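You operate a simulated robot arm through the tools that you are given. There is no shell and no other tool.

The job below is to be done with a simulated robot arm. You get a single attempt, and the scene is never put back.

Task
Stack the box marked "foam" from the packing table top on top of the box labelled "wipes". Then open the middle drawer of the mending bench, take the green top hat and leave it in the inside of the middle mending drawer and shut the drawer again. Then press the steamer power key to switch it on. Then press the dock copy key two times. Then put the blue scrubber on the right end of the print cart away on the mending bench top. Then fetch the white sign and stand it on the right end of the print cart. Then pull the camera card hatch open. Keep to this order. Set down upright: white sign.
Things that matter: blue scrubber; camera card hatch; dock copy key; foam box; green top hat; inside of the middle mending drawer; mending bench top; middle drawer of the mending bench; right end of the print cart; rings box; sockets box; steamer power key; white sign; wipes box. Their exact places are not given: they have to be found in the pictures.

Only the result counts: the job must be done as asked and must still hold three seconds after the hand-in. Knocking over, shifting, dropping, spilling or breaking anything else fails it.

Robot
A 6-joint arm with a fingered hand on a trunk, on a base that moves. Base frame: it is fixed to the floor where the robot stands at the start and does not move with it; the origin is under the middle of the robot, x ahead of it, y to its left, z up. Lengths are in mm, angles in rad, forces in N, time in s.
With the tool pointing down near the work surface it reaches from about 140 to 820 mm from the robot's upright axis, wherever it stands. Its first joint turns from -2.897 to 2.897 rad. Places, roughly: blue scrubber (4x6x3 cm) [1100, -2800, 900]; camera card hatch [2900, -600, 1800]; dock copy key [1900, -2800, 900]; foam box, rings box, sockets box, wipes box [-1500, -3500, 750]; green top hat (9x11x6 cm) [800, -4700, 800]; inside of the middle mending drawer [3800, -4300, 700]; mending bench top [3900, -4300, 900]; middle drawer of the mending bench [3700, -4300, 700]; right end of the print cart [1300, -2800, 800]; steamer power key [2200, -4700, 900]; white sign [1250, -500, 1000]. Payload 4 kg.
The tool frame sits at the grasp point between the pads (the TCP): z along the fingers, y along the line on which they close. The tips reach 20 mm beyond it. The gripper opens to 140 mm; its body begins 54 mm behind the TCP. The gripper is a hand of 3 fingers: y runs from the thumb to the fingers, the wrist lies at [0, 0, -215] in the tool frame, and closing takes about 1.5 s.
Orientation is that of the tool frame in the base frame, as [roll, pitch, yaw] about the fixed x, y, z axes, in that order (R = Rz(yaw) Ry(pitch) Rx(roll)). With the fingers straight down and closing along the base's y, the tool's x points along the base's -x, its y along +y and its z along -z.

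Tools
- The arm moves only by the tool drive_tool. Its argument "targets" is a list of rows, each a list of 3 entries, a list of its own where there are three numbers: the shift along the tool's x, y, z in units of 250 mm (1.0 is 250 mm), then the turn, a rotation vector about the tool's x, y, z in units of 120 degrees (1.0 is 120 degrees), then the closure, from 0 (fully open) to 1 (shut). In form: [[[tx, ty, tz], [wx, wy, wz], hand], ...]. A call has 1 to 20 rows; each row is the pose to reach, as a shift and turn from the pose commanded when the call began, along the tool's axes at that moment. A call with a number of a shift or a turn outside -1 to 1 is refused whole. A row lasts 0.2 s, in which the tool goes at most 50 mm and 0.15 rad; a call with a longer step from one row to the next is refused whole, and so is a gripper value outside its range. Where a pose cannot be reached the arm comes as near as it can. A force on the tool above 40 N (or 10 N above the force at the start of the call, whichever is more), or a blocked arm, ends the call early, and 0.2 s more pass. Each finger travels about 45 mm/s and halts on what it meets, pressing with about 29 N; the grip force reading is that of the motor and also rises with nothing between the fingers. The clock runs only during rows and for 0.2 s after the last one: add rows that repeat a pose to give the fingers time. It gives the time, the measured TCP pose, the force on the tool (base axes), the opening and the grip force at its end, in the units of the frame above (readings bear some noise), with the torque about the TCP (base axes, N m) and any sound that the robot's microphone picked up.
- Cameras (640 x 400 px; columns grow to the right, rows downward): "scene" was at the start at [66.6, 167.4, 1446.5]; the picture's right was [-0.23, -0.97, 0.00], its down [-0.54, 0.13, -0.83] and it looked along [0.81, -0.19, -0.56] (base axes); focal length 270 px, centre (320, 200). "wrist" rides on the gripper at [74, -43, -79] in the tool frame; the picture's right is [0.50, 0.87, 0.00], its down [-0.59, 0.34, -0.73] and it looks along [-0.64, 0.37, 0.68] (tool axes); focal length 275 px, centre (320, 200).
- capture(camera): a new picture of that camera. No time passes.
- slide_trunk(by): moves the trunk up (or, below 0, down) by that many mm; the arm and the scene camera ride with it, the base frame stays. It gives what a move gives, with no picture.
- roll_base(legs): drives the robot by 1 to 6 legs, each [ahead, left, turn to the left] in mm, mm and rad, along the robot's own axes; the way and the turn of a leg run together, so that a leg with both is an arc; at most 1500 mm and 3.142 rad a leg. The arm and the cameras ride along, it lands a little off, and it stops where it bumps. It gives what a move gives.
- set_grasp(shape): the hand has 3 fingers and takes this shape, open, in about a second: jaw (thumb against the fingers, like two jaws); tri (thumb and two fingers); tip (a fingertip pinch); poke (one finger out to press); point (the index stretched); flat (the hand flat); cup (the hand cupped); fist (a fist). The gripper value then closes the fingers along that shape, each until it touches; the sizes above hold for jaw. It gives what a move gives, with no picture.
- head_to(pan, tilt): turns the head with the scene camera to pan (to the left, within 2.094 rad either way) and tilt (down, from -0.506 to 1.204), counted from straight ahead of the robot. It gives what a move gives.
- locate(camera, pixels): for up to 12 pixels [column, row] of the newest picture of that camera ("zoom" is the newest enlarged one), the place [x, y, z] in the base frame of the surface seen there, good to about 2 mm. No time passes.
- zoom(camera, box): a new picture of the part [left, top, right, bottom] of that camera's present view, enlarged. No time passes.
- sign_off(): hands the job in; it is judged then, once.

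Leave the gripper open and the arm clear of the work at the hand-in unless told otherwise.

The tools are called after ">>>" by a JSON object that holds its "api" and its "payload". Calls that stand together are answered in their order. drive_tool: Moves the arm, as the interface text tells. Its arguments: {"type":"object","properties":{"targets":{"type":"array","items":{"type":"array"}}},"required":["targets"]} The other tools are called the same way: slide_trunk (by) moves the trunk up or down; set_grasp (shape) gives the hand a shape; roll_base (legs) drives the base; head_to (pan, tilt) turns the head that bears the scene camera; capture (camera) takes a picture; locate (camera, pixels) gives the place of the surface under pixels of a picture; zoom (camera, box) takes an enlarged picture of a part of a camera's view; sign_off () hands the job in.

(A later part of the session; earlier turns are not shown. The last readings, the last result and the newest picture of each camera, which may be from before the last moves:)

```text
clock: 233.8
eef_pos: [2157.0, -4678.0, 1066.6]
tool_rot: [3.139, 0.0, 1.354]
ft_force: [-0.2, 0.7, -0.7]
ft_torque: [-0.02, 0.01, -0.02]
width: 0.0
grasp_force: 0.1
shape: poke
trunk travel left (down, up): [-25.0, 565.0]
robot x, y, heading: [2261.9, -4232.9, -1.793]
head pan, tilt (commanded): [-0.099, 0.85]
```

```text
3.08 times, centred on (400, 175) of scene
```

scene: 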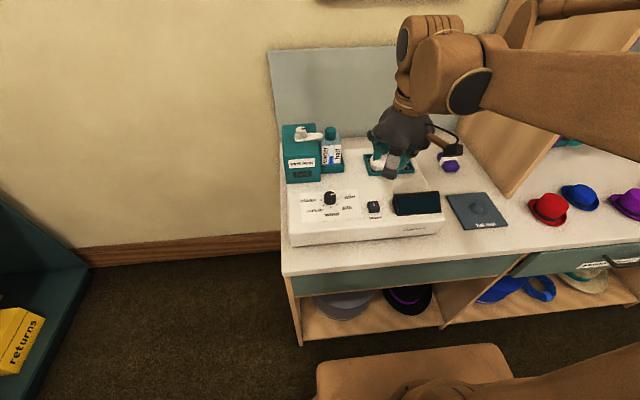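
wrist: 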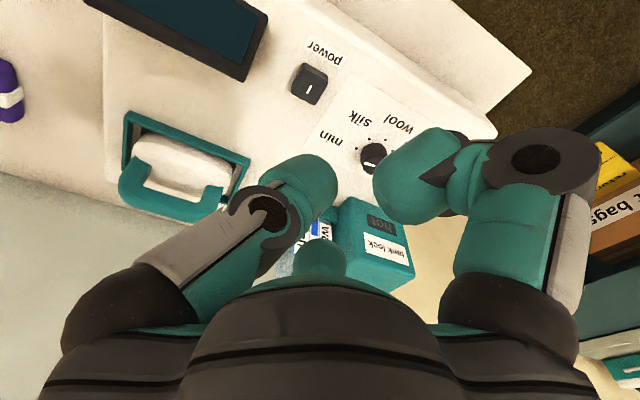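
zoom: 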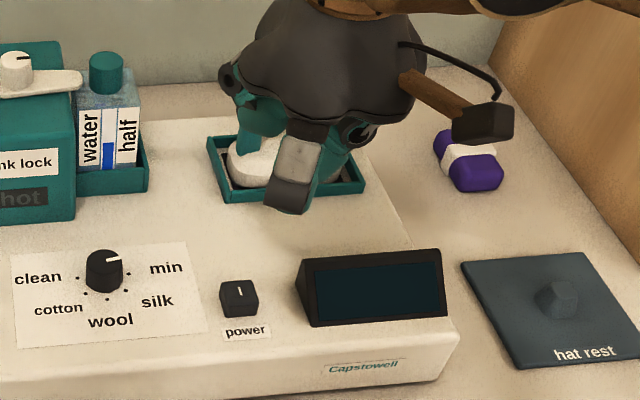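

Key top centre ≈(2159,-4710,892). I move over it and lower to z≈925.

>>> {"api": "drive_tool", "payload": {"targets": [[[-0.063, 0.02, 0.06], [0, 0, 0], 0], [[-0.126, 0.04, 0.16], [0, 0, 0], 0], [[-0.126, 0.04, 0.3], [0, 0, 0], 0], [[-0.126, 0.04, 0.44], [0, 0, 0], 0], [[-0.126, 0.04, 0.564], [0, 0, 0], 0], [[-0.126, 0.04, 0.564], [0, 0, 0], 0]]}}

>>> {"api": "capture", "payload": {"camera": "wrist"}}

>>> {"api": "zoom", "payload": {"camera": "scene", "box": [320, 130, 440, 240]}}

```text
clock: 235.2
eef_pos: [2159.5, -4710.3, 927.6]
tool_rot: [3.141, -0.001, 1.353]
ft_force: [0.7, -0.1, 0.1]
ft_torque: [-0.02, 0.01, -0.02]
width: 0.1
grasp_force: 0.1
shape: poke
trunk travel left (down, up): [-25.0, 565.0]
robot x, y, heading: [2265.2, -4231.7, -1.788]
head pan, tilt (commanded): [-0.099, 0.85]
```

```text
taken
```

wrist: 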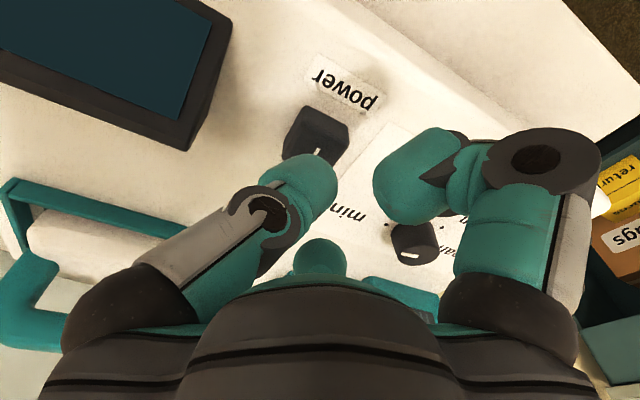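

```text
3.64 times, centred on (380, 185) of scene
```

zoom: 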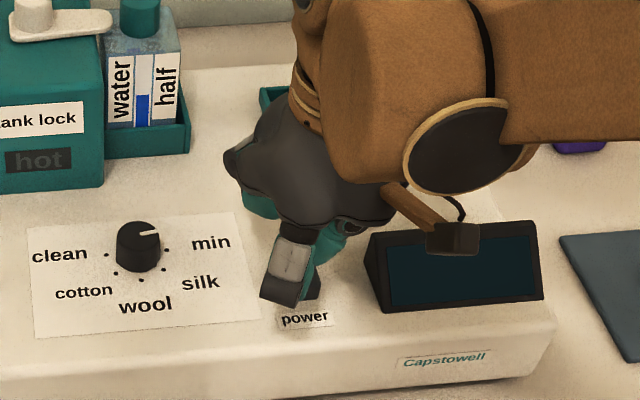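

I lower in small steps, watching for contact.

>>> {"api": "drive_tool", "payload": {"targets": [[[0, 0, 0.012], [0, 0, 0], 0], [[0, 0, 0.024], [0, 0, 0], 0], [[0, 0, 0.036], [0, 0, 0], 0], [[0, 0, 0.048], [0, 0, 0], 0]]}}

```text
clock: 236.2
eef_pos: [2160.9, -4710.8, 914.4]
tool_rot: [3.139, -0.001, 1.354]
ft_force: [0.1, -1.0, 0.1]
ft_torque: [0.0, -0.03, 0.04]
width: 0.0
grasp_force: 0.1
shape: poke
trunk travel left (down, up): [-25.0, 565.0]
robot x, y, heading: [2268.6, -4230.4, -1.787]
head pan, tilt (commanded): [-0.099, 0.85]
```

>>> {"api": "drive_tool", "payload": {"targets": [[[0, 0, 0.01], [0, 0, 0], 0], [[0, 0, 0.02], [0, 0, 0], 0], [[0, 0, 0.03], [0, 0, 0], 0]]}}

>>> {"api": "zoom", "payload": {"camera": "scene", "box": [340, 150, 440, 230]}}

```text
clock: 237.0
eef_pos: [2160.9, -4710.4, 907.3]
tool_rot: [3.141, 0.0, 1.355]
ft_force: [0.7, 0.2, 2.1]
ft_torque: [0.0, 0.02, 0.0]
width: 0.1
grasp_force: 0.0
shape: poke
trunk travel left (down, up): [-25.0, 565.0]
robot x, y, heading: [2267.4, -4236.4, -1.793]
head pan, tilt (commanded): [-0.099, 0.85]
heard: click
```

```text
5.00 times, centred on (390, 190) of scene
```

zoom: 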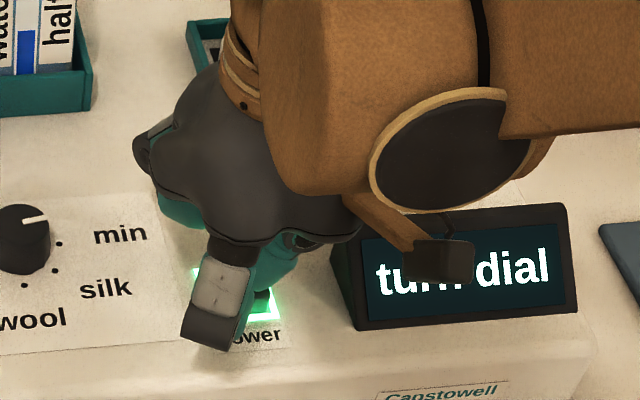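

A click, the key lights green and the display shows "turn dial": the steamer is on. I raise straight up.

>>> {"api": "drive_tool", "payload": {"targets": [[[0, 0, -0.1], [0, 0, 0], 0], [[0, 0, -0.25], [0, 0, 0], 0], [[0, 0, -0.42], [0, 0, 0], 0], [[0.05, 0, -0.6], [0, 0, 0], 0], [[0.15, 0, -0.65], [0, 0, 0], 0], [[0.3, 0, -0.65], [0, 0, 0], 0], [[0.3, 0, -0.65], [0, 0, 0], 0]]}}

>>> {"api": "zoom", "payload": {"camera": "scene", "box": [280, 110, 460, 250]}}

```text
clock: 238.6
eef_pos: [2176.8, -4635.9, 1069.7]
tool_rot: [3.139, -0.001, 1.353]
ft_force: [-0.4, 0.3, 0.0]
ft_torque: [0.01, -0.02, 0.03]
width: 0.0
grasp_force: 0.1
shape: poke
trunk travel left (down, up): [-25.0, 565.0]
robot x, y, heading: [2265.9, -4230.4, -1.789]
head pan, tilt (commanded): [-0.099, 0.85]
```

```text
2.86 times, centred on (370, 180) of scene
```

zoom: 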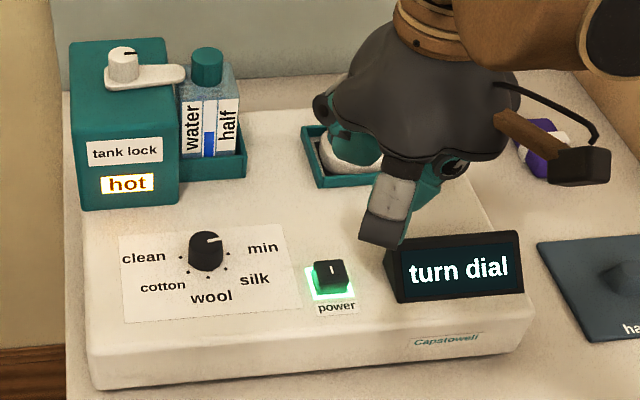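

Next is the dock copy key on the print cart. I back off and turn to look at the cart.

>>> {"api": "roll_base", "payload": {"legs": [[-170, 0, 0], [0, 0, 1.57]]}}

>>> {"api": "head_to", "payload": {"pan": 2.0, "tilt": 0.45}}

>>> {"api": "capture", "payload": {"camera": "scene"}}

>>> {"api": "head_to", "payload": {"pan": 1.0, "tilt": 0.45}}

>>> {"api": "capture", "payload": {"camera": "scene"}}

```text
clock: 243.8
eef_pos: [2708.4, -4159.7, 1069.2]
tool_rot: [3.141, 0.0, 2.915]
ft_force: [1.0, -0.4, -0.3]
ft_torque: [-0.03, 0.0, -0.01]
width: 0.1
grasp_force: 0.1
shape: poke
trunk travel left (down, up): [-25.0, 565.0]
robot x, y, heading: [2308.0, -4064.4, -0.227]
head pan, tilt (commanded): [-0.099, 0.85]
```

```text
clock: 245.8
eef_pos: [2708.0, -4161.0, 1069.1]
tool_rot: [3.139, -0.001, 2.917]
ft_force: [0.4, -0.6, 0.2]
ft_torque: [0.0, 0.0, 0.01]
width: 0.0
grasp_force: 0.0
shape: poke
trunk travel left (down, up): [-25.0, 565.0]
robot x, y, heading: [2304.8, -4067.7, -0.234]
head pan, tilt (commanded): [2.0, 0.45]
```

```text
taken
```

scene: 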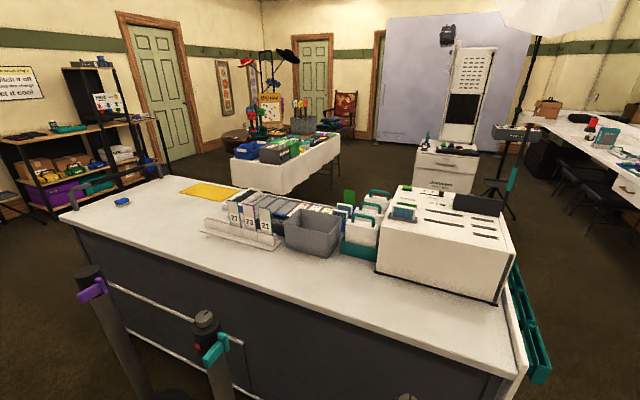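

```text
clock: 247.1
eef_pos: [2708.7, -4159.6, 1069.4]
tool_rot: [3.141, 0.0, 2.917]
ft_force: [-0.2, 0.6, 0.7]
ft_torque: [0.01, 0.03, -0.01]
width: 0.2
grasp_force: 0.0
shape: poke
trunk travel left (down, up): [-25.0, 565.0]
robot x, y, heading: [2306.5, -4067.5, -0.232]
head pan, tilt (commanded): [1.0, 0.45]
```

```text
taken
```

scene: 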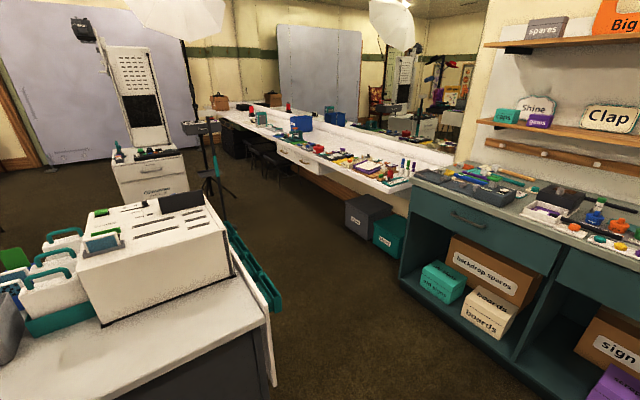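

I locate the passage around the cart's far end and the devices on it.

>>> {"api": "locate", "payload": {"camera": "scene", "pixels": [[268, 315], [240, 255], [280, 300], [405, 280], [345, 215], [375, 240], [300, 170], [225, 190], [160, 235], [235, 290], [190, 200], [325, 185]]}}

>>> {"api": "zoom", "payload": {"camera": "scene", "box": [0, 130, 290, 340]}}

```text
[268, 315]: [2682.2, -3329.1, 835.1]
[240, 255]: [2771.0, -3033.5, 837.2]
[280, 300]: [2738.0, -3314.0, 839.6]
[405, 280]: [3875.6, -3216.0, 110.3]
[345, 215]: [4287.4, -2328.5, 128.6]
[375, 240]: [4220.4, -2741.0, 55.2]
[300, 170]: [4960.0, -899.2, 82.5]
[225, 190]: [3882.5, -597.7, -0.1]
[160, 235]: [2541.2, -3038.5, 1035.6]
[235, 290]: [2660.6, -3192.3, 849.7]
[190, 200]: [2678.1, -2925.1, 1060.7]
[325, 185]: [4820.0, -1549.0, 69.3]
```

```text
1.90 times, centred on (145, 235) of scene
```

zoom: 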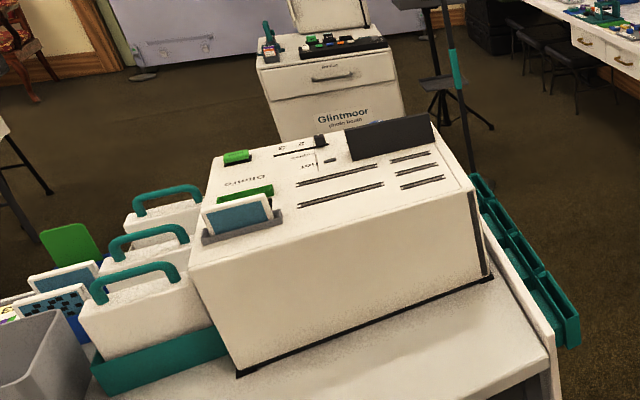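

The passage between cart end and mending bench is over 1 m wide. I drive forward 780 mm and turn left to look up the aisle.

>>> {"api": "roll_base", "payload": {"legs": [[780, 0, 0], [0, 0, 1.571]]}}

>>> {"api": "head_to", "payload": {"pan": 0.6, "tilt": 0.5}}

>>> {"api": "capture", "payload": {"camera": "scene"}}

>>> {"api": "locate", "payload": {"camera": "scene", "pixels": [[100, 300], [200, 300], [300, 250], [400, 250], [500, 250], [320, 350], [250, 220], [350, 200], [150, 250], [50, 250]]}}

```text
clock: 255.1
eef_pos: [3167.9, -3839.2, 1069.4]
tool_rot: [3.14, 0.0, -1.815]
ft_force: [0.4, -0.1, -0.3]
ft_torque: [0.0, 0.02, -0.01]
width: 0.0
grasp_force: 0.2
shape: poke
trunk travel left (down, up): [-25.0, 565.0]
robot x, y, heading: [3066.6, -4244.0, 1.325]
head pan, tilt (commanded): [1.0, 0.45]
```

```text
clock: 256.0
eef_pos: [3168.3, -3839.4, 1068.6]
tool_rot: [3.14, 0.001, -1.813]
ft_force: [0.3, 0.4, -0.4]
ft_torque: [0.03, -0.01, 0.0]
width: 0.0
grasp_force: 0.1
shape: poke
trunk travel left (down, up): [-25.0, 565.0]
robot x, y, heading: [3063.6, -4241.1, 1.328]
head pan, tilt (commanded): [0.6, 0.499]
```

```text
taken
```

scene: 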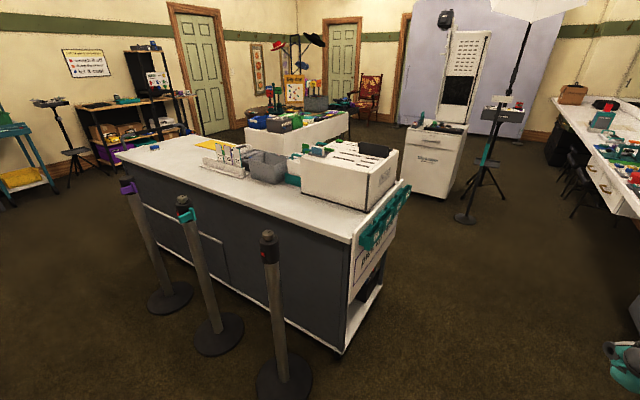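

```text
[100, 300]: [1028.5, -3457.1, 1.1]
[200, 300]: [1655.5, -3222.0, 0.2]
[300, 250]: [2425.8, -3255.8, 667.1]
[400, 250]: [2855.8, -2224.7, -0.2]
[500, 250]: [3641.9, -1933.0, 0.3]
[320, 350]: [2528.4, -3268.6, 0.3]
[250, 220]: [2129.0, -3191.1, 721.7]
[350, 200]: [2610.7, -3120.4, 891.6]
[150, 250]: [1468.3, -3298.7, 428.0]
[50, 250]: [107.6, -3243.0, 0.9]
```

>>> {"api": "locate", "payload": {"camera": "scene", "pixels": [[465, 216], [490, 165], [480, 195], [440, 185], [405, 160], [265, 365], [395, 190], [355, 270], [345, 350], [380, 200], [408, 190], [505, 200]]}}

```text
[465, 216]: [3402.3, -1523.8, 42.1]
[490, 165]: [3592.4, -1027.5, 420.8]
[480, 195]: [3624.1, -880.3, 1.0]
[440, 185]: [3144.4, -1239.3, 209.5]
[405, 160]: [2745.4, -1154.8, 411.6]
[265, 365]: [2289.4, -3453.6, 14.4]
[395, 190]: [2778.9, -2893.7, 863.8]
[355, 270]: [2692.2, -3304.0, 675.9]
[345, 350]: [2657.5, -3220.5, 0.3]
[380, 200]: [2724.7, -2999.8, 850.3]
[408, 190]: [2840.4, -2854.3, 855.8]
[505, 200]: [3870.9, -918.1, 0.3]
```

I drive up the aisle 1650 mm and turn left to face along the cart's front.

>>> {"api": "roll_base", "payload": {"legs": [[1400, 0, 0], [250, 0, 0], [0, 0, 1.571]]}}

>>> {"api": "head_to", "payload": {"pan": 0.3, "tilt": 0.55}}

>>> {"api": "capture", "payload": {"camera": "scene"}}

>>> {"api": "locate", "payload": {"camera": "scene", "pixels": [[100, 300], [200, 300], [300, 300], [400, 250], [150, 200], [250, 200], [350, 200], [100, 150], [450, 200], [50, 250]]}}

```text
clock: 268.2
eef_pos: [3078.5, -2523.7, 1069.3]
tool_rot: [3.14, 0.0, -0.253]
ft_force: [-0.7, -0.7, -1.2]
ft_torque: [-0.03, 0.02, 0.01]
width: 0.1
grasp_force: 0.2
shape: poke
trunk travel left (down, up): [-25.0, 565.0]
robot x, y, heading: [3483.2, -2628.2, 2.888]
head pan, tilt (commanded): [0.6, 0.499]
```

```text
clock: 269.0
eef_pos: [3077.9, -2524.4, 1069.0]
tool_rot: [3.141, 0.001, -0.253]
ft_force: [0.3, -0.7, -0.3]
ft_torque: [0.03, -0.02, -0.01]
width: 0.1
grasp_force: 0.0
shape: poke
trunk travel left (down, up): [-25.0, 565.0]
robot x, y, heading: [3480.4, -2631.3, 2.884]
head pan, tilt (commanded): [0.3, 0.55]
```

```text
taken
```

scene: 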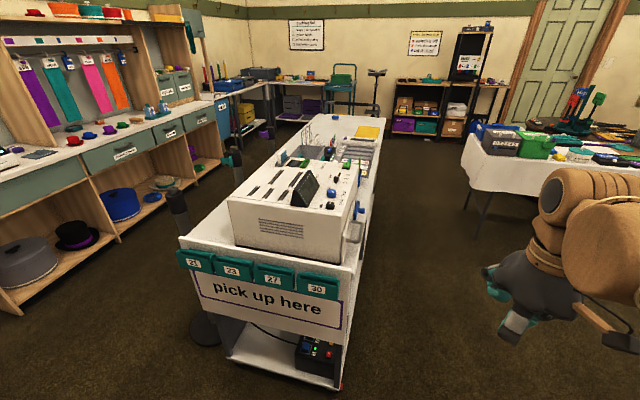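

```text
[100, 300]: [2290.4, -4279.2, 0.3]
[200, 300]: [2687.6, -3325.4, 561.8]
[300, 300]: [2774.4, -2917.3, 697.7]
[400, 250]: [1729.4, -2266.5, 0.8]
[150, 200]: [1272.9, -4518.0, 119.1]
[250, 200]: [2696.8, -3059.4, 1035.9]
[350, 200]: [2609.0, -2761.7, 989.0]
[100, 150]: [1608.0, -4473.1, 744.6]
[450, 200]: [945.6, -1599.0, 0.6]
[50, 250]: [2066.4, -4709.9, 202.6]
```

Now facing along the cart's front. I drive 1200 mm along it, keeping ~350 mm off, then look at the dock.

>>> {"api": "roll_base", "payload": {"legs": [[0, 0, 0.04], [1250, -60, 0]]}}

>>> {"api": "head_to", "payload": {"pan": 0.9, "tilt": 0.6}}

>>> {"api": "capture", "payload": {"camera": "scene"}}

```text
clock: 275.8
eef_pos: [1864.2, -2216.6, 1069.4]
tool_rot: [3.14, -0.001, -0.211]
ft_force: [-0.2, -0.2, 0.4]
ft_torque: [-0.03, 0.03, 0.02]
width: 0.0
grasp_force: 0.1
shape: poke
trunk travel left (down, up): [-25.0, 565.0]
robot x, y, heading: [2272.9, -2305.5, 2.926]
head pan, tilt (commanded): [0.3, 0.55]
```

```text
clock: 276.8
eef_pos: [1865.9, -2216.5, 1068.2]
tool_rot: [3.14, 0.001, -0.211]
ft_force: [-0.6, 0.3, -0.6]
ft_torque: [-0.02, 0.0, 0.02]
width: 0.0
grasp_force: 0.1
shape: poke
trunk travel left (down, up): [-25.0, 565.0]
robot x, y, heading: [2270.9, -2304.4, 2.932]
head pan, tilt (commanded): [0.901, 0.6]
```

```text
taken
```

scene: 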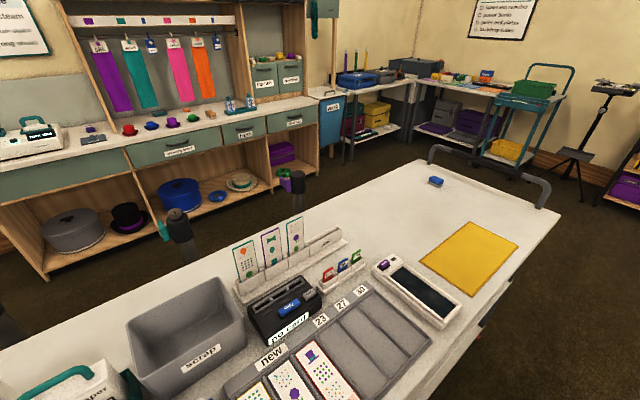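

I see the black dock at about (285,308) and the blue scrubber at (435,182). I zoom on the dock.

>>> {"api": "zoom", "payload": {"camera": "scene", "box": [220, 220, 380, 360]}}

>>> {"api": "locate", "payload": {"camera": "scene", "pixels": [[288, 306], [280, 300], [300, 320], [435, 182], [470, 250], [420, 285], [300, 180], [545, 200], [430, 335], [530, 260]]}}

```text
2.86 times, centred on (300, 290) of scene
```

zoom: 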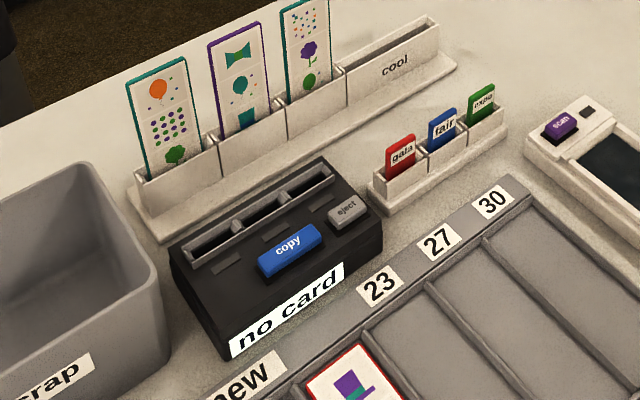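

```text
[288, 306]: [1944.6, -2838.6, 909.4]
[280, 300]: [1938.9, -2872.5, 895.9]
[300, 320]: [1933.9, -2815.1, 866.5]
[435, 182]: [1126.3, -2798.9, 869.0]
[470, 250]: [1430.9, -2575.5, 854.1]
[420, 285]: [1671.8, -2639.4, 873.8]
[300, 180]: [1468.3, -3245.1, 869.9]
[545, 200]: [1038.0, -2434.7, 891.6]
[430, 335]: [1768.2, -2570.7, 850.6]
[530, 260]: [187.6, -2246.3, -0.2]
```

>>> {"api": "locate", "payload": {"camera": "zoom", "pixels": [[290, 243], [265, 258], [315, 230], [290, 255], [285, 236], [348, 208], [335, 214], [290, 275], [240, 265], [270, 240], [280, 205], [330, 165]]}}

```text
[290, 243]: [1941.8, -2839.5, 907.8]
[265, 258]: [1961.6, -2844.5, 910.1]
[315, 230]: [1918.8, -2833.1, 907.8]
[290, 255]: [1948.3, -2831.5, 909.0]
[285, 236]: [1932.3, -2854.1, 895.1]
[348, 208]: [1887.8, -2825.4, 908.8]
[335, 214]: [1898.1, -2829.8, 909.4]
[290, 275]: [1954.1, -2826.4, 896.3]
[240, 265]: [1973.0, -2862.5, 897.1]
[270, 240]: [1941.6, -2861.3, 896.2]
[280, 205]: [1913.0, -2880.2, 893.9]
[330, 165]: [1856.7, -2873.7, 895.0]
```

I check the obstacles around the dock: the strips behind it and the scrap bin.

>>> {"api": "locate", "payload": {"camera": "zoom", "pixels": [[155, 65], [190, 65], [235, 30], [305, 8], [165, 150], [150, 185], [220, 170], [290, 125], [400, 150], [440, 120], [150, 230], [90, 165]]}}

```text
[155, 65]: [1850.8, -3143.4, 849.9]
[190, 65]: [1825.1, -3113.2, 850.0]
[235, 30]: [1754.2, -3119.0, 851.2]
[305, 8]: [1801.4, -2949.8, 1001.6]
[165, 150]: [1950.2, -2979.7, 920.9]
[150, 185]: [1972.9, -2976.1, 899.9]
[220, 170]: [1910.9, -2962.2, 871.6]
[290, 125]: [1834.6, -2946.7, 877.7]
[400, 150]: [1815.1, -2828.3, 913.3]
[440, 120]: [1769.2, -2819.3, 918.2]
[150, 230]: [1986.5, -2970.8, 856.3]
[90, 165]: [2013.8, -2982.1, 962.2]
```

>>> {"api": "locate", "payload": {"camera": "scene", "pixels": [[450, 365], [480, 325], [520, 275], [555, 215], [425, 395], [470, 380], [430, 150], [400, 160]]}}

```text
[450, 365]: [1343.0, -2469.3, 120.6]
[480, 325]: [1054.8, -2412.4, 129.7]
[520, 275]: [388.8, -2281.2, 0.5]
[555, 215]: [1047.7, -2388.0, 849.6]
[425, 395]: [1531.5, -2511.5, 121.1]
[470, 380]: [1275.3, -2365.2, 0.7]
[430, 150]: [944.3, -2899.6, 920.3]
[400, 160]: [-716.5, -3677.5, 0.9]
```

Cart front edge is at s≈-2090; my stand-off is fine. I turn left to face the cart and strafe right 200 mm to line up with the copy key.

>>> {"api": "roll_base", "payload": {"legs": [[0, 0, 1.551], [0, -195, 0]]}}

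>>> {"api": "head_to", "payload": {"pan": -0.1, "tilt": 0.8}}

>>> {"api": "capture", "payload": {"camera": "scene"}}

>>> {"api": "capture", "payload": {"camera": "wrist"}}

```text
clock: 282.1
eef_pos: [1981.7, -2664.2, 1069.0]
tool_rot: [3.139, -0.001, 1.341]
ft_force: [-0.4, -0.2, -0.2]
ft_torque: [0.02, -0.04, -0.01]
width: 0.0
grasp_force: 0.1
shape: poke
trunk travel left (down, up): [-25.0, 565.0]
robot x, y, heading: [2082.0, -2266.9, -1.8]
head pan, tilt (commanded): [0.901, 0.6]
```

```text
clock: 283.4
eef_pos: [1984.0, -2665.3, 1070.4]
tool_rot: [3.141, -0.001, 1.34]
ft_force: [-0.6, 0.5, -0.5]
ft_torque: [0.02, 0.0, 0.01]
width: 0.0
grasp_force: 0.0
shape: poke
trunk travel left (down, up): [-25.0, 565.0]
robot x, y, heading: [2081.2, -2261.0, -1.803]
head pan, tilt (commanded): [-0.099, 0.799]
```

```text
taken
```

scene: 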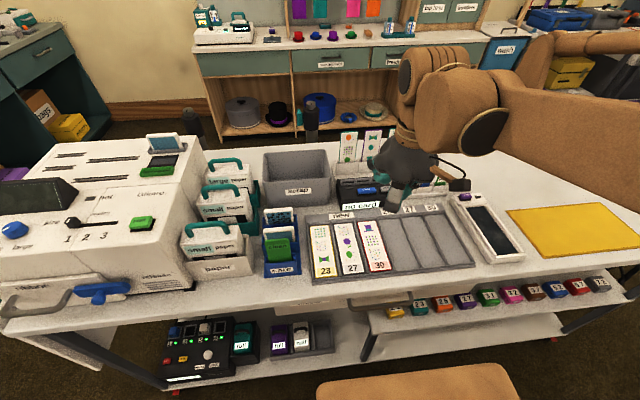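

```text
taken
```

wrist: 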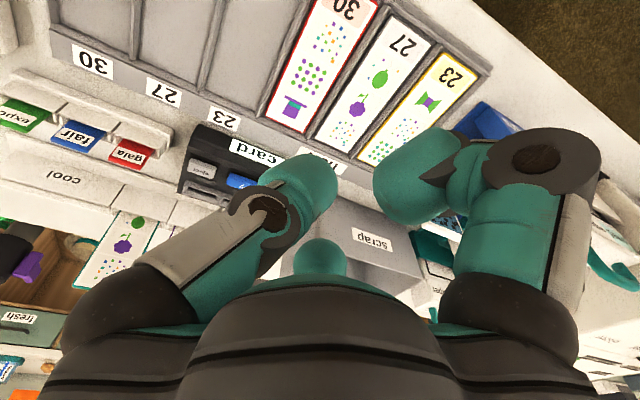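

>>> {"api": "zoom", "payload": {"camera": "scene", "box": [320, 150, 440, 230]}}

>>> {"api": "locate", "payload": {"camera": "wrist", "pixels": [[240, 183], [235, 176], [250, 186], [205, 172], [215, 175], [260, 155]]}}

```text
5.00 times, centred on (380, 190) of scene
```

zoom: 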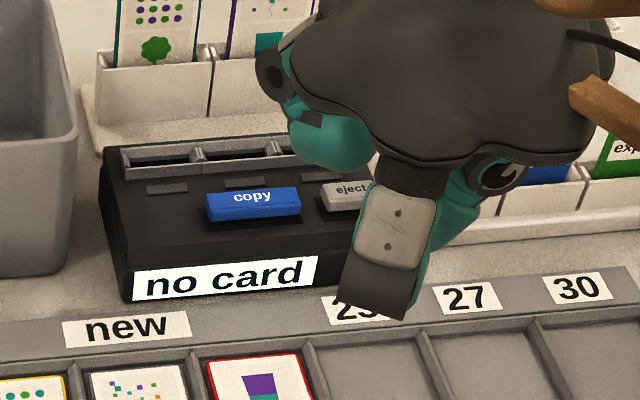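

```text
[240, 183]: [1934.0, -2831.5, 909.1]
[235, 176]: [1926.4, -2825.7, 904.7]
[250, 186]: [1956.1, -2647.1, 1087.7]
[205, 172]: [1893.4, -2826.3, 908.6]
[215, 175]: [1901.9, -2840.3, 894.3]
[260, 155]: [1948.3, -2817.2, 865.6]
```

>>> {"api": "locate", "payload": {"camera": "zoom", "pixels": [[212, 202], [252, 198], [297, 192], [252, 210], [250, 191], [325, 190], [345, 190]]}}

```text
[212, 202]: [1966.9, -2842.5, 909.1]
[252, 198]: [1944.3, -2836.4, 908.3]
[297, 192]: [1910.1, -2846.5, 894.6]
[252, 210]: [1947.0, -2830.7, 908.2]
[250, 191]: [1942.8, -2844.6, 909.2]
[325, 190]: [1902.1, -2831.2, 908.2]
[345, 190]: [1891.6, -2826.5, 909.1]
```

Copy key centre ≈(1943,-2840,908.5). I move above it and lower to z≈945.

>>> {"api": "drive_tool", "payload": {"targets": [[[-0.18, 0.005, 0], [0, 0, 0], 0], [[-0.36, 0.01, 0], [0, 0, 0], 0], [[-0.54, 0.014, 0], [0, 0, 0], 0], [[-0.723, 0.018, 0.02], [0, 0, 0], 0], [[-0.723, 0.018, 0.16], [0, 0, 0], 0], [[-0.723, 0.018, 0.32], [0, 0, 0], 0], [[-0.723, 0.018, 0.44], [0, 0, 0], 0], [[-0.723, 0.018, 0.496], [0, 0, 0], 0], [[-0.723, 0.018, 0.496], [0, 0, 0], 0]]}}

>>> {"api": "zoom", "payload": {"camera": "scene", "box": [310, 130, 430, 230]}}

>>> {"api": "capture", "payload": {"camera": "wrist"}}

```text
clock: 285.4
eef_pos: [1947.4, -2841.7, 945.3]
tool_rot: [3.142, 0.001, 1.339]
ft_force: [0.2, 0.0, -0.1]
ft_torque: [-0.04, 0.02, -0.01]
width: 0.0
grasp_force: 0.1
shape: poke
trunk travel left (down, up): [-25.0, 565.0]
robot x, y, heading: [2080.6, -2260.4, -1.8]
head pan, tilt (commanded): [-0.099, 0.799]
```

```text
4.00 times, centred on (370, 180) of scene
```

zoom: 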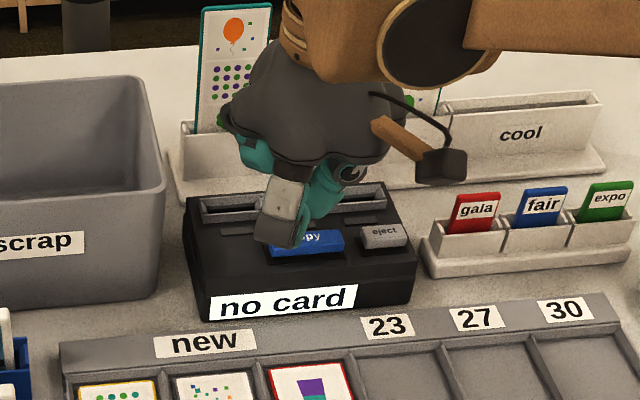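

```text
taken
```

wrist: 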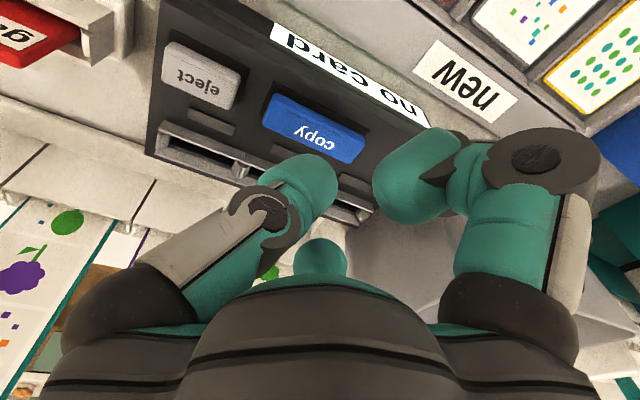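

Alignment looks like the steamer press. I lower to just above, then in fine steps.

>>> {"api": "drive_tool", "payload": {"targets": [[[0, 0, 0.03], [0, 0, 0], 0], [[0, 0, 0.056], [0, 0, 0], 0], [[0, 0, 0.064], [0, 0, 0], 0], [[0, 0, 0.072], [0, 0, 0], 0]]}}

```text
clock: 286.4
eef_pos: [1947.9, -2841.6, 926.7]
tool_rot: [3.14, -0.001, 1.341]
ft_force: [0.4, 0.6, -0.4]
ft_torque: [0.01, -0.02, 0.01]
width: 0.0
grasp_force: 0.0
shape: poke
trunk travel left (down, up): [-25.0, 565.0]
robot x, y, heading: [2081.4, -2260.0, -1.804]
head pan, tilt (commanded): [-0.099, 0.799]
```

>>> {"api": "drive_tool", "payload": {"targets": [[[0, 0, 0.006], [0, 0, 0], 0], [[0, 0, 0.012], [0, 0, 0], 0]]}}

```text
clock: 287.0
eef_pos: [1945.6, -2842.4, 924.1]
tool_rot: [3.139, -0.001, 1.34]
ft_force: [-0.2, -0.1, 1.6]
ft_torque: [0.02, 0.01, 0.02]
width: 0.0
grasp_force: 0.0
shape: poke
trunk travel left (down, up): [-25.0, 565.0]
robot x, y, heading: [2078.9, -2261.6, -1.805]
head pan, tilt (commanded): [-0.099, 0.799]
```

Contact just begins (1.6 N). A bit further.

>>> {"api": "drive_tool", "payload": {"targets": [[[0, 0, 0.004], [0, 0, 0], 0], [[0, 0, 0.008], [0, 0, 0], 0]]}}

```text
clock: 287.6
eef_pos: [1946.6, -2841.6, 922.0]
tool_rot: [3.139, -0.002, 1.34]
ft_force: [-0.1, -0.1, 2.1]
ft_torque: [0.01, 0.04, 0.02]
width: 0.1
grasp_force: 0.0
shape: poke
trunk travel left (down, up): [-25.0, 565.0]
robot x, y, heading: [2083.7, -2261.0, -1.804]
head pan, tilt (commanded): [-0.099, 0.799]
heard: click
```

First click. I raise 20 mm and look at the dock.

>>> {"api": "drive_tool", "payload": {"targets": [[[0, 0, -0.04], [0, 0, 0], 0], [[0, 0, -0.08], [0, 0, 0], 0], [[0, 0, -0.08], [0, 0, 0], 0]]}}

>>> {"api": "zoom", "payload": {"camera": "scene", "box": [310, 130, 430, 230]}}

```text
clock: 288.4
eef_pos: [1947.3, -2841.2, 941.7]
tool_rot: [3.141, 0.0, 1.34]
ft_force: [-0.1, -0.1, 0.4]
ft_torque: [0.01, 0.0, -0.02]
width: 0.0
grasp_force: 0.0
shape: poke
trunk travel left (down, up): [-25.0, 565.0]
robot x, y, heading: [2077.2, -2260.9, -1.803]
head pan, tilt (commanded): [-0.099, 0.799]
```

```text
4.00 times, centred on (370, 180) of scene
```

zoom: 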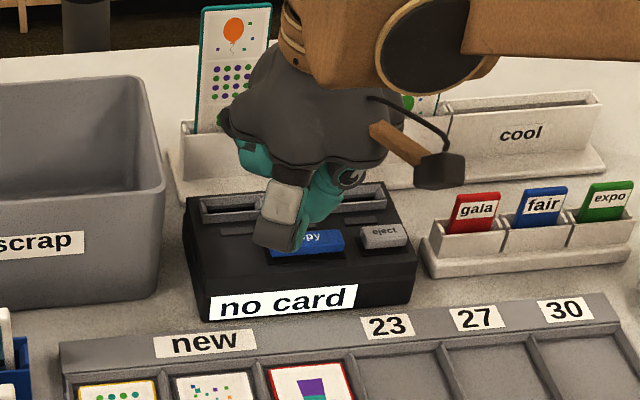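

Second press.

>>> {"api": "drive_tool", "payload": {"targets": [[[0, 0, 0.03], [0, 0, 0], 0], [[0, 0, 0.056], [0, 0, 0], 0], [[0, 0, 0.068], [0, 0, 0], 0], [[0, 0, 0.074], [0, 0, 0], 0], [[0, 0, 0.08], [0, 0, 0], 0]]}}

```text
clock: 289.6
eef_pos: [1947.4, -2842.2, 922.3]
tool_rot: [3.14, 0.0, 1.341]
ft_force: [0.9, 0.0, 1.9]
ft_torque: [0.02, -0.02, 0.01]
width: 0.2
grasp_force: 0.1
shape: poke
trunk travel left (down, up): [-25.0, 565.0]
robot x, y, heading: [2080.7, -2262.7, -1.801]
head pan, tilt (commanded): [-0.099, 0.799]
heard: click
```

Second click. I raise the hand clear and look right toward the cart's right end and the cloth table.

>>> {"api": "drive_tool", "payload": {"targets": [[[0, 0, -0.1], [0, 0, 0], 0], [[0, 0, -0.25], [0, 0, 0], 0], [[0, 0, -0.42], [0, 0, 0], 0], [[0.05, 0, -0.58], [0, 0, 0], 0], [[0.2, 0, -0.62], [0, 0, 0], 0], [[0.38, 0, -0.62], [0, 0, 0], 0], [[0.56, 0, -0.62], [0, 0, 0], 0], [[0.72, 0, -0.62], [0, 0, 0], 0], [[0.72, 0, -0.62], [0, 0, 0], 0]]}}

>>> {"api": "set_grasp", "payload": {"shape": "jaw"}}

>>> {"api": "head_to", "payload": {"pan": -1.9, "tilt": 0.6}}

>>> {"api": "capture", "payload": {"camera": "scene"}}

```text
clock: 291.6
eef_pos: [1987.3, -2666.1, 1075.3]
tool_rot: [3.14, -0.001, 1.341]
ft_force: [0.0, 1.1, 0.2]
ft_torque: [0.0, 0.0, 0.01]
width: 0.1
grasp_force: 0.0
shape: poke
trunk travel left (down, up): [-25.0, 565.0]
robot x, y, heading: [2081.4, -2259.3, -1.801]
head pan, tilt (commanded): [-0.099, 0.799]
```

```text
clock: 292.5
eef_pos: [1986.8, -2666.3, 1076.8]
tool_rot: [3.139, 0.001, 1.343]
ft_force: [-0.7, -0.5, -0.5]
ft_torque: [-0.01, -0.02, 0.01]
width: 140.0
grasp_force: 0.0
shape: jaw
trunk travel left (down, up): [-25.0, 565.0]
robot x, y, heading: [2080.4, -2261.1, -1.798]
head pan, tilt (commanded): [-0.099, 0.799]
```

```text
clock: 294.3
eef_pos: [1987.0, -2666.0, 1077.4]
tool_rot: [3.139, 0.0, 1.34]
ft_force: [0.5, 1.1, -0.6]
ft_torque: [-0.01, -0.01, -0.01]
width: 140.0
grasp_force: 0.1
shape: jaw
trunk travel left (down, up): [-25.0, 565.0]
robot x, y, heading: [2079.4, -2265.0, -1.799]
head pan, tilt (commanded): [-1.901, 0.6]
```

```text
taken
```

scene: 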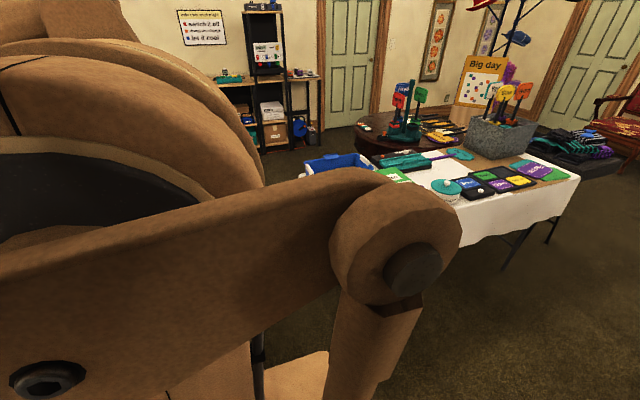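

>>> {"api": "locate", "payload": {"camera": "scene", "pixels": [[465, 225], [577, 182], [530, 230], [490, 200], [340, 165], [505, 255], [480, 260], [310, 165], [500, 130], [440, 60]]}}

>>> {"api": "zoom", "payload": {"camera": "scene", "box": [290, 60, 590, 260]}}

```text
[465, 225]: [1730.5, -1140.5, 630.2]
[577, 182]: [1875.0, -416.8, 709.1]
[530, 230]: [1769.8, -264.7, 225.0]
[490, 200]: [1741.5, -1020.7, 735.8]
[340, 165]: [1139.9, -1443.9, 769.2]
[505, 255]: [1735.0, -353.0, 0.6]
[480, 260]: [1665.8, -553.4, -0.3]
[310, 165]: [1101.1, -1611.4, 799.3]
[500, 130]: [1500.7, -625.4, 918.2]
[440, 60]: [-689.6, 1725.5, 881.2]
```

```text
2.00 times, centred on (440, 160) of scene
```

zoom: 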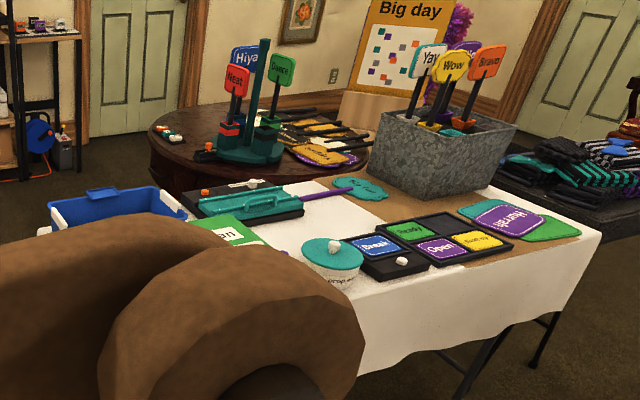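

The cloth props table lies at t<1940 with its end near s≈-1350; there's ~100 mm clearance each side. I strafe right 800 mm to line up with the scrubber.

>>> {"api": "roll_base", "payload": {"legs": [[10, -400, 0], [20, -400, 0]]}}

>>> {"api": "head_to", "payload": {"pan": -0.1, "tilt": 0.75}}

>>> {"api": "capture", "payload": {"camera": "scene"}}

>>> {"api": "capture", "payload": {"camera": "wrist"}}

```text
clock: 298.9
eef_pos: [1204.2, -2511.4, 1077.6]
tool_rot: [3.142, 0.001, 1.34]
ft_force: [0.2, 0.4, 0.5]
ft_torque: [-0.03, 0.05, 0.04]
width: 140.2
grasp_force: 0.0
shape: jaw
trunk travel left (down, up): [-25.0, 565.0]
robot x, y, heading: [1294.2, -2101.5, -1.808]
head pan, tilt (commanded): [-1.901, 0.6]
```

```text
clock: 300.6
eef_pos: [1204.2, -2511.7, 1078.3]
tool_rot: [3.14, 0.0, 1.341]
ft_force: [0.4, -0.3, 0.1]
ft_torque: [-0.08, 0.0, -0.02]
width: 140.2
grasp_force: 0.0
shape: jaw
trunk travel left (down, up): [-25.0, 565.0]
robot x, y, heading: [1296.1, -2105.0, -1.803]
head pan, tilt (commanded): [-0.099, 0.75]
```

```text
taken
```

scene: 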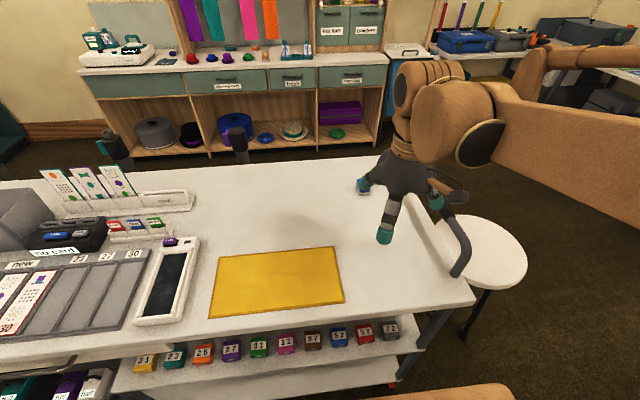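

```text
taken
```

wrist: 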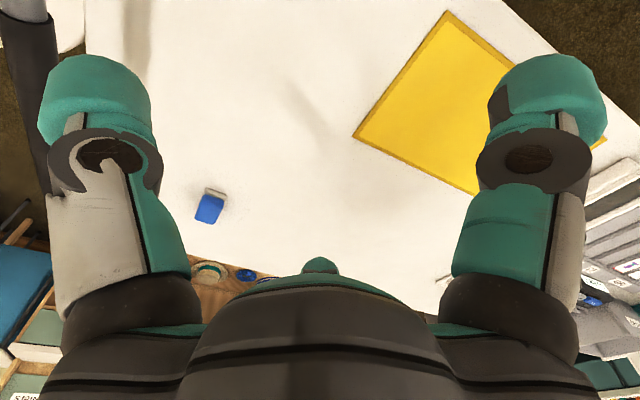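

>>> {"api": "locate", "payload": {"camera": "wrist", "pixels": [[210, 205], [200, 215], [218, 217], [205, 192], [223, 195], [210, 222], [214, 190], [250, 150], [300, 250], [100, 20]]}}

>>> {"api": "locate", "payload": {"camera": "scene", "pixels": [[363, 185], [440, 200], [465, 260], [300, 200], [340, 280], [250, 165], [475, 300], [400, 280]]}}

>>> {"api": "zoom", "payload": {"camera": "wrist", "box": [150, 150, 270, 250]}}

```text
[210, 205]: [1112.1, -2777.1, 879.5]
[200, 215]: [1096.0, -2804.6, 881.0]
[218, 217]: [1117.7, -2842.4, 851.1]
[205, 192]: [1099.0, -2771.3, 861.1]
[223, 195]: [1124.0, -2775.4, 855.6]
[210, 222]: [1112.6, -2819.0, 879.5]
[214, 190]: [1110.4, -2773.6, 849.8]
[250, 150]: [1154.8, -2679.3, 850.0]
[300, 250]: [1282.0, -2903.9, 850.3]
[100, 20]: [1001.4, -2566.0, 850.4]
```

```text
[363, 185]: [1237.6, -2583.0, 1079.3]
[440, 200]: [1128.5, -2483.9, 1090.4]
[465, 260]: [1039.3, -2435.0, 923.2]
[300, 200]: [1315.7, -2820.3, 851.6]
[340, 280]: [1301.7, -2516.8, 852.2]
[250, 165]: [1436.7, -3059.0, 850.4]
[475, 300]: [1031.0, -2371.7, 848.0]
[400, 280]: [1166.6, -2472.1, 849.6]
```

```text
4.00 times, centred on (210, 200) of wrist
```

zoom: 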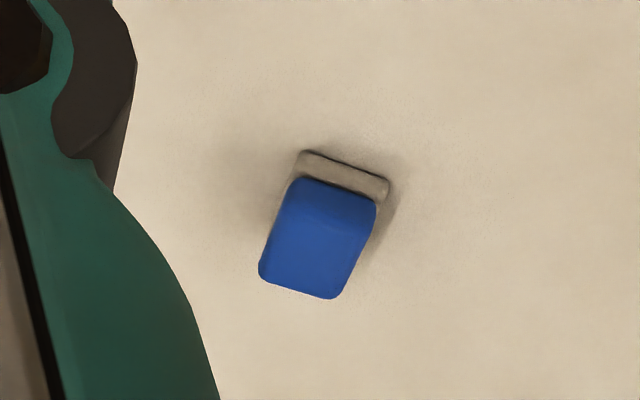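

>>> {"api": "locate", "payload": {"camera": "zoom", "pixels": [[302, 185], [368, 203], [335, 292], [267, 272], [318, 240], [300, 160], [383, 185], [340, 175]]}}

```text
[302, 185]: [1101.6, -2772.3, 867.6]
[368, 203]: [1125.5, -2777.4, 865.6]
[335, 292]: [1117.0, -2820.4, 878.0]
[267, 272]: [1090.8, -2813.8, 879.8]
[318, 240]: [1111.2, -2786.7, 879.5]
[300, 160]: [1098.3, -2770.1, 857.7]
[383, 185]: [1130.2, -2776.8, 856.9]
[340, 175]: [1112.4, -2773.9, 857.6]
```

The scrubber is ≈(1107,-2803), 40 mm wide along t, 60 mm along s, top 880. I rotate the hand 90° so the thumb meets its near end, and move toward it.

>>> {"api": "drive_tool", "payload": {"targets": [[[-0.08, -0.01, 0], [0, 0, 0.0625], 0], [[-0.16, -0.02, 0], [0, 0, 0.125], 0], [[-0.24, -0.03, 0], [0, 0, 0.1875], 0], [[-0.32, -0.04, 0], [0, 0, 0.25], 0], [[-0.4, -0.05, 0], [0, 0, 0.3125], 0], [[-0.48, -0.06, 0], [0, 0, 0.375], 0], [[-0.56, -0.07, 0], [0, 0, 0.4375], 0], [[-0.64, -0.08, 0], [0, 0, 0.5], 0], [[-0.72, -0.09, 0], [0, 0, 0.5625], 0], [[-0.8, -0.1, 0], [0, 0, 0.625], 0], [[-0.88, -0.111, 0], [0, 0, 0.6875], 0], [[-0.96, -0.111, 0], [0, 0, 0.75], 0], [[-0.96, -0.111, 0], [0, 0, 0.75], 0]]}}

>>> {"api": "capture", "payload": {"camera": "wrist"}}

```text
clock: 303.4
eef_pos: [1121.5, -2738.2, 1076.6]
tool_rot: [-3.141, -0.003, -0.23]
ft_force: [-0.1, 0.3, -0.1]
ft_torque: [0.03, 0.0, -0.02]
width: 140.0
grasp_force: 0.0
shape: jaw
trunk travel left (down, up): [-25.0, 565.0]
robot x, y, heading: [1293.9, -2108.5, -1.804]
head pan, tilt (commanded): [-0.099, 0.75]
```

```text
taken
```

wrist: 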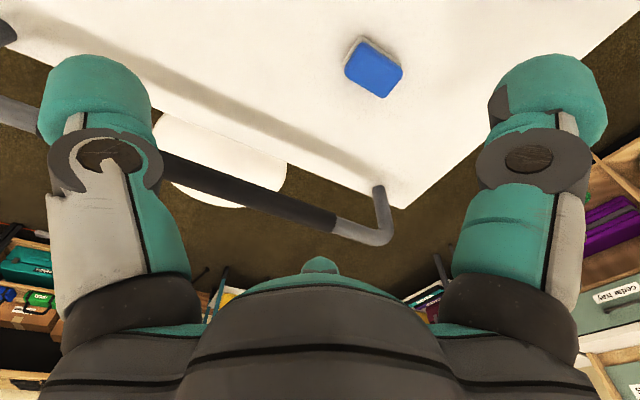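

>>> {"api": "zoom", "payload": {"camera": "wrist", "box": [310, 20, 440, 120]}}

>>> {"api": "locate", "payload": {"camera": "zoom", "pixels": [[180, 220], [250, 130], [260, 110], [445, 230], [360, 370], [310, 240], [270, 90], [170, 245], [430, 260]]}}

```text
4.00 times, centred on (375, 70) of wrist
```

zoom: 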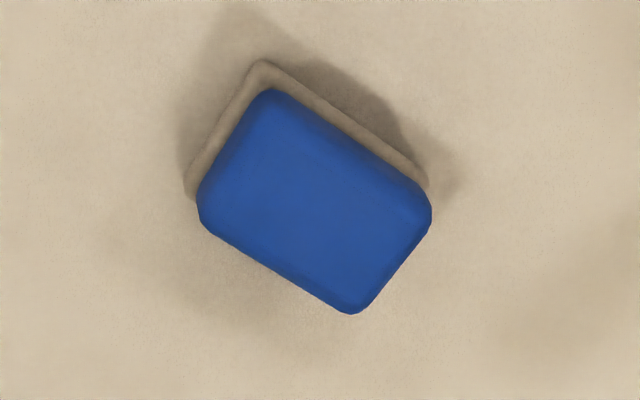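

```text
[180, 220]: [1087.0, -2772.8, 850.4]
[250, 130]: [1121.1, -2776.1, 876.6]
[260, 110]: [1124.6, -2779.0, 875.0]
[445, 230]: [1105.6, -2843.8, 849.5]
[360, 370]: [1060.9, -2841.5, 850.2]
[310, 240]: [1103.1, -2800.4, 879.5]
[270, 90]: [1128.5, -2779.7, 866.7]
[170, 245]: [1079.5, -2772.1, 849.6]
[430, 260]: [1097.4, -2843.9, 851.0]
```

>>> {"api": "locate", "payload": {"camera": "zoom", "pixels": [[206, 208], [268, 100], [422, 200], [352, 305], [320, 205], [258, 65], [425, 180], [190, 190], [235, 230], [390, 270]]}}

```text
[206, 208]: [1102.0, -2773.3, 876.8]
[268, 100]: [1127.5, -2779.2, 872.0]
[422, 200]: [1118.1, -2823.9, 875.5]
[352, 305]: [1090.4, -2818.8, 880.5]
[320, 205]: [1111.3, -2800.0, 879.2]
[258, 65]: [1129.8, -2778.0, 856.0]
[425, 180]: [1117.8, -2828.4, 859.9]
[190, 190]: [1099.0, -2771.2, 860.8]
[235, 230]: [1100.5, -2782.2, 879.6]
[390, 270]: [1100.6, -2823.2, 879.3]
```

Scrubber centre ≈(1109.5,-2799.5). I move above it and descend to z≈900 with the hand half closed.

>>> {"api": "drive_tool", "payload": {"targets": [[[0.004, 0.12, 0.04], [0, 0, 0], 0.1], [[0.009, 0.234, 0.1], [0, 0, 0], 0.2], [[0.009, 0.234, 0.26], [0, 0, 0], 0.3], [[0.009, 0.234, 0.42], [0, 0, 0], 0.4], [[0.009, 0.234, 0.58], [0, 0, 0], 0.4], [[0.009, 0.234, 0.7], [0, 0, 0], 0.4], [[0.009, 0.234, 0.7], [0, 0, 0], 0.4]]}}

>>> {"api": "capture", "payload": {"camera": "wrist"}}

```text
clock: 305.1
eef_pos: [1110.4, -2796.6, 902.2]
tool_rot: [3.141, -0.003, -0.23]
ft_force: [-0.5, 0.0, 0.5]
ft_torque: [0.03, 0.03, 0.0]
width: 84.7
grasp_force: 0.0
shape: jaw
trunk travel left (down, up): [-25.0, 565.0]
robot x, y, heading: [1294.5, -2106.9, -1.803]
head pan, tilt (commanded): [-0.099, 0.75]
```

```text
taken
```

wrist: 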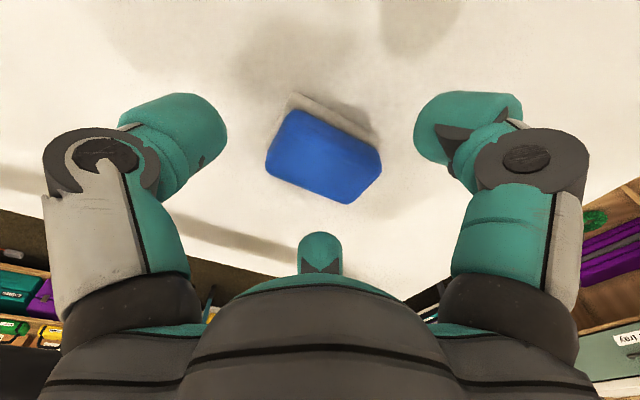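

Well centred. I descend to z≈875 and close.

>>> {"api": "drive_tool", "payload": {"targets": [[[0, 0, 0.06], [0, 0, 0], 0.4], [[0, 0, 0.108], [0, 0, 0], 0.4], [[0, 0, 0.108], [0, 0, 0], 0.6], [[0, 0, 0.108], [0, 0, 0], 0.8], [[0, 0, 0.108], [0, 0, 0], 1], [[0, 0, 0.108], [0, 0, 0], 1], [[0, 0, 0.108], [0, 0, 0], 1], [[0, 0, 0.108], [0, 0, 0], 1]]}}

>>> {"api": "capture", "payload": {"camera": "wrist"}}

```text
clock: 306.9
eef_pos: [1112.2, -2797.3, 873.9]
tool_rot: [3.141, -0.001, -0.231]
ft_force: [0.3, -0.2, 1.3]
ft_torque: [-0.02, 0.03, 0.0]
width: 35.0
grasp_force: 29.0
shape: jaw
trunk travel left (down, up): [-25.0, 565.0]
robot x, y, heading: [1296.7, -2107.5, -1.806]
head pan, tilt (commanded): [-0.099, 0.75]
```

```text
taken
```

wrist: 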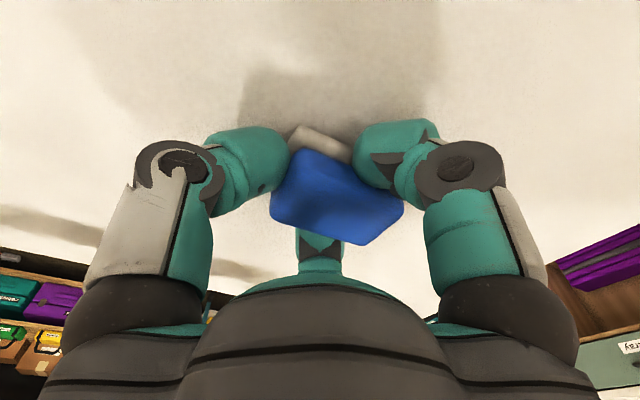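

Gripped at 35 mm, 29 N. I lift and check.

>>> {"api": "drive_tool", "payload": {"targets": [[[0, 0, -0.05], [0, 0, 0], 1], [[0, 0, -0.15], [0, 0, 0], 1], [[0, 0, -0.3], [0, 0, 0], 1], [[0, 0, -0.45], [0, 0, 0], 1], [[0, 0, -0.6], [0, 0, 0], 1], [[0, 0, -0.8], [0, 0, 0], 1], [[0, 0, -0.8], [0, 0, 0], 1]]}}

>>> {"api": "capture", "payload": {"camera": "wrist"}}

>>> {"api": "capture", "payload": {"camera": "scene"}}

```text
clock: 308.4
eef_pos: [1110.3, -2798.2, 1074.9]
tool_rot: [3.141, -0.002, -0.231]
ft_force: [0.7, -0.9, 0.2]
ft_torque: [-0.02, 0.01, 0.01]
width: 35.1
grasp_force: 28.3
shape: jaw
trunk travel left (down, up): [-25.0, 565.0]
robot x, y, heading: [1296.9, -2107.8, -1.805]
head pan, tilt (commanded): [-0.099, 0.75]
```

```text
taken
```

wrist: 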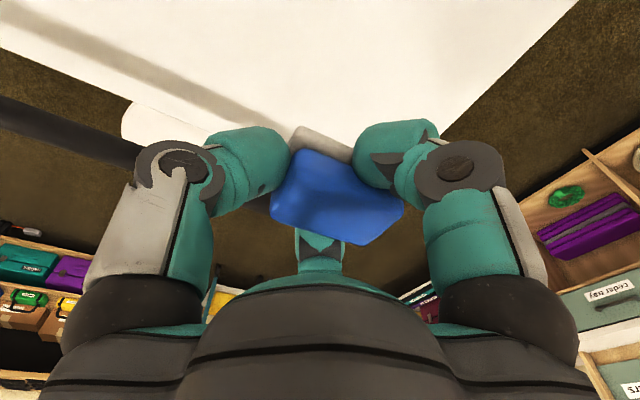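

```text
taken
```

scene: 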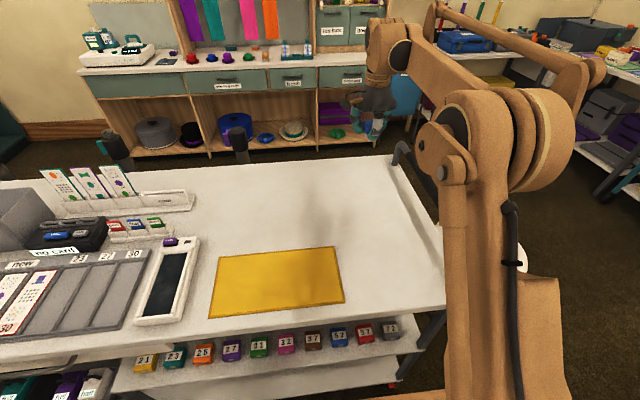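

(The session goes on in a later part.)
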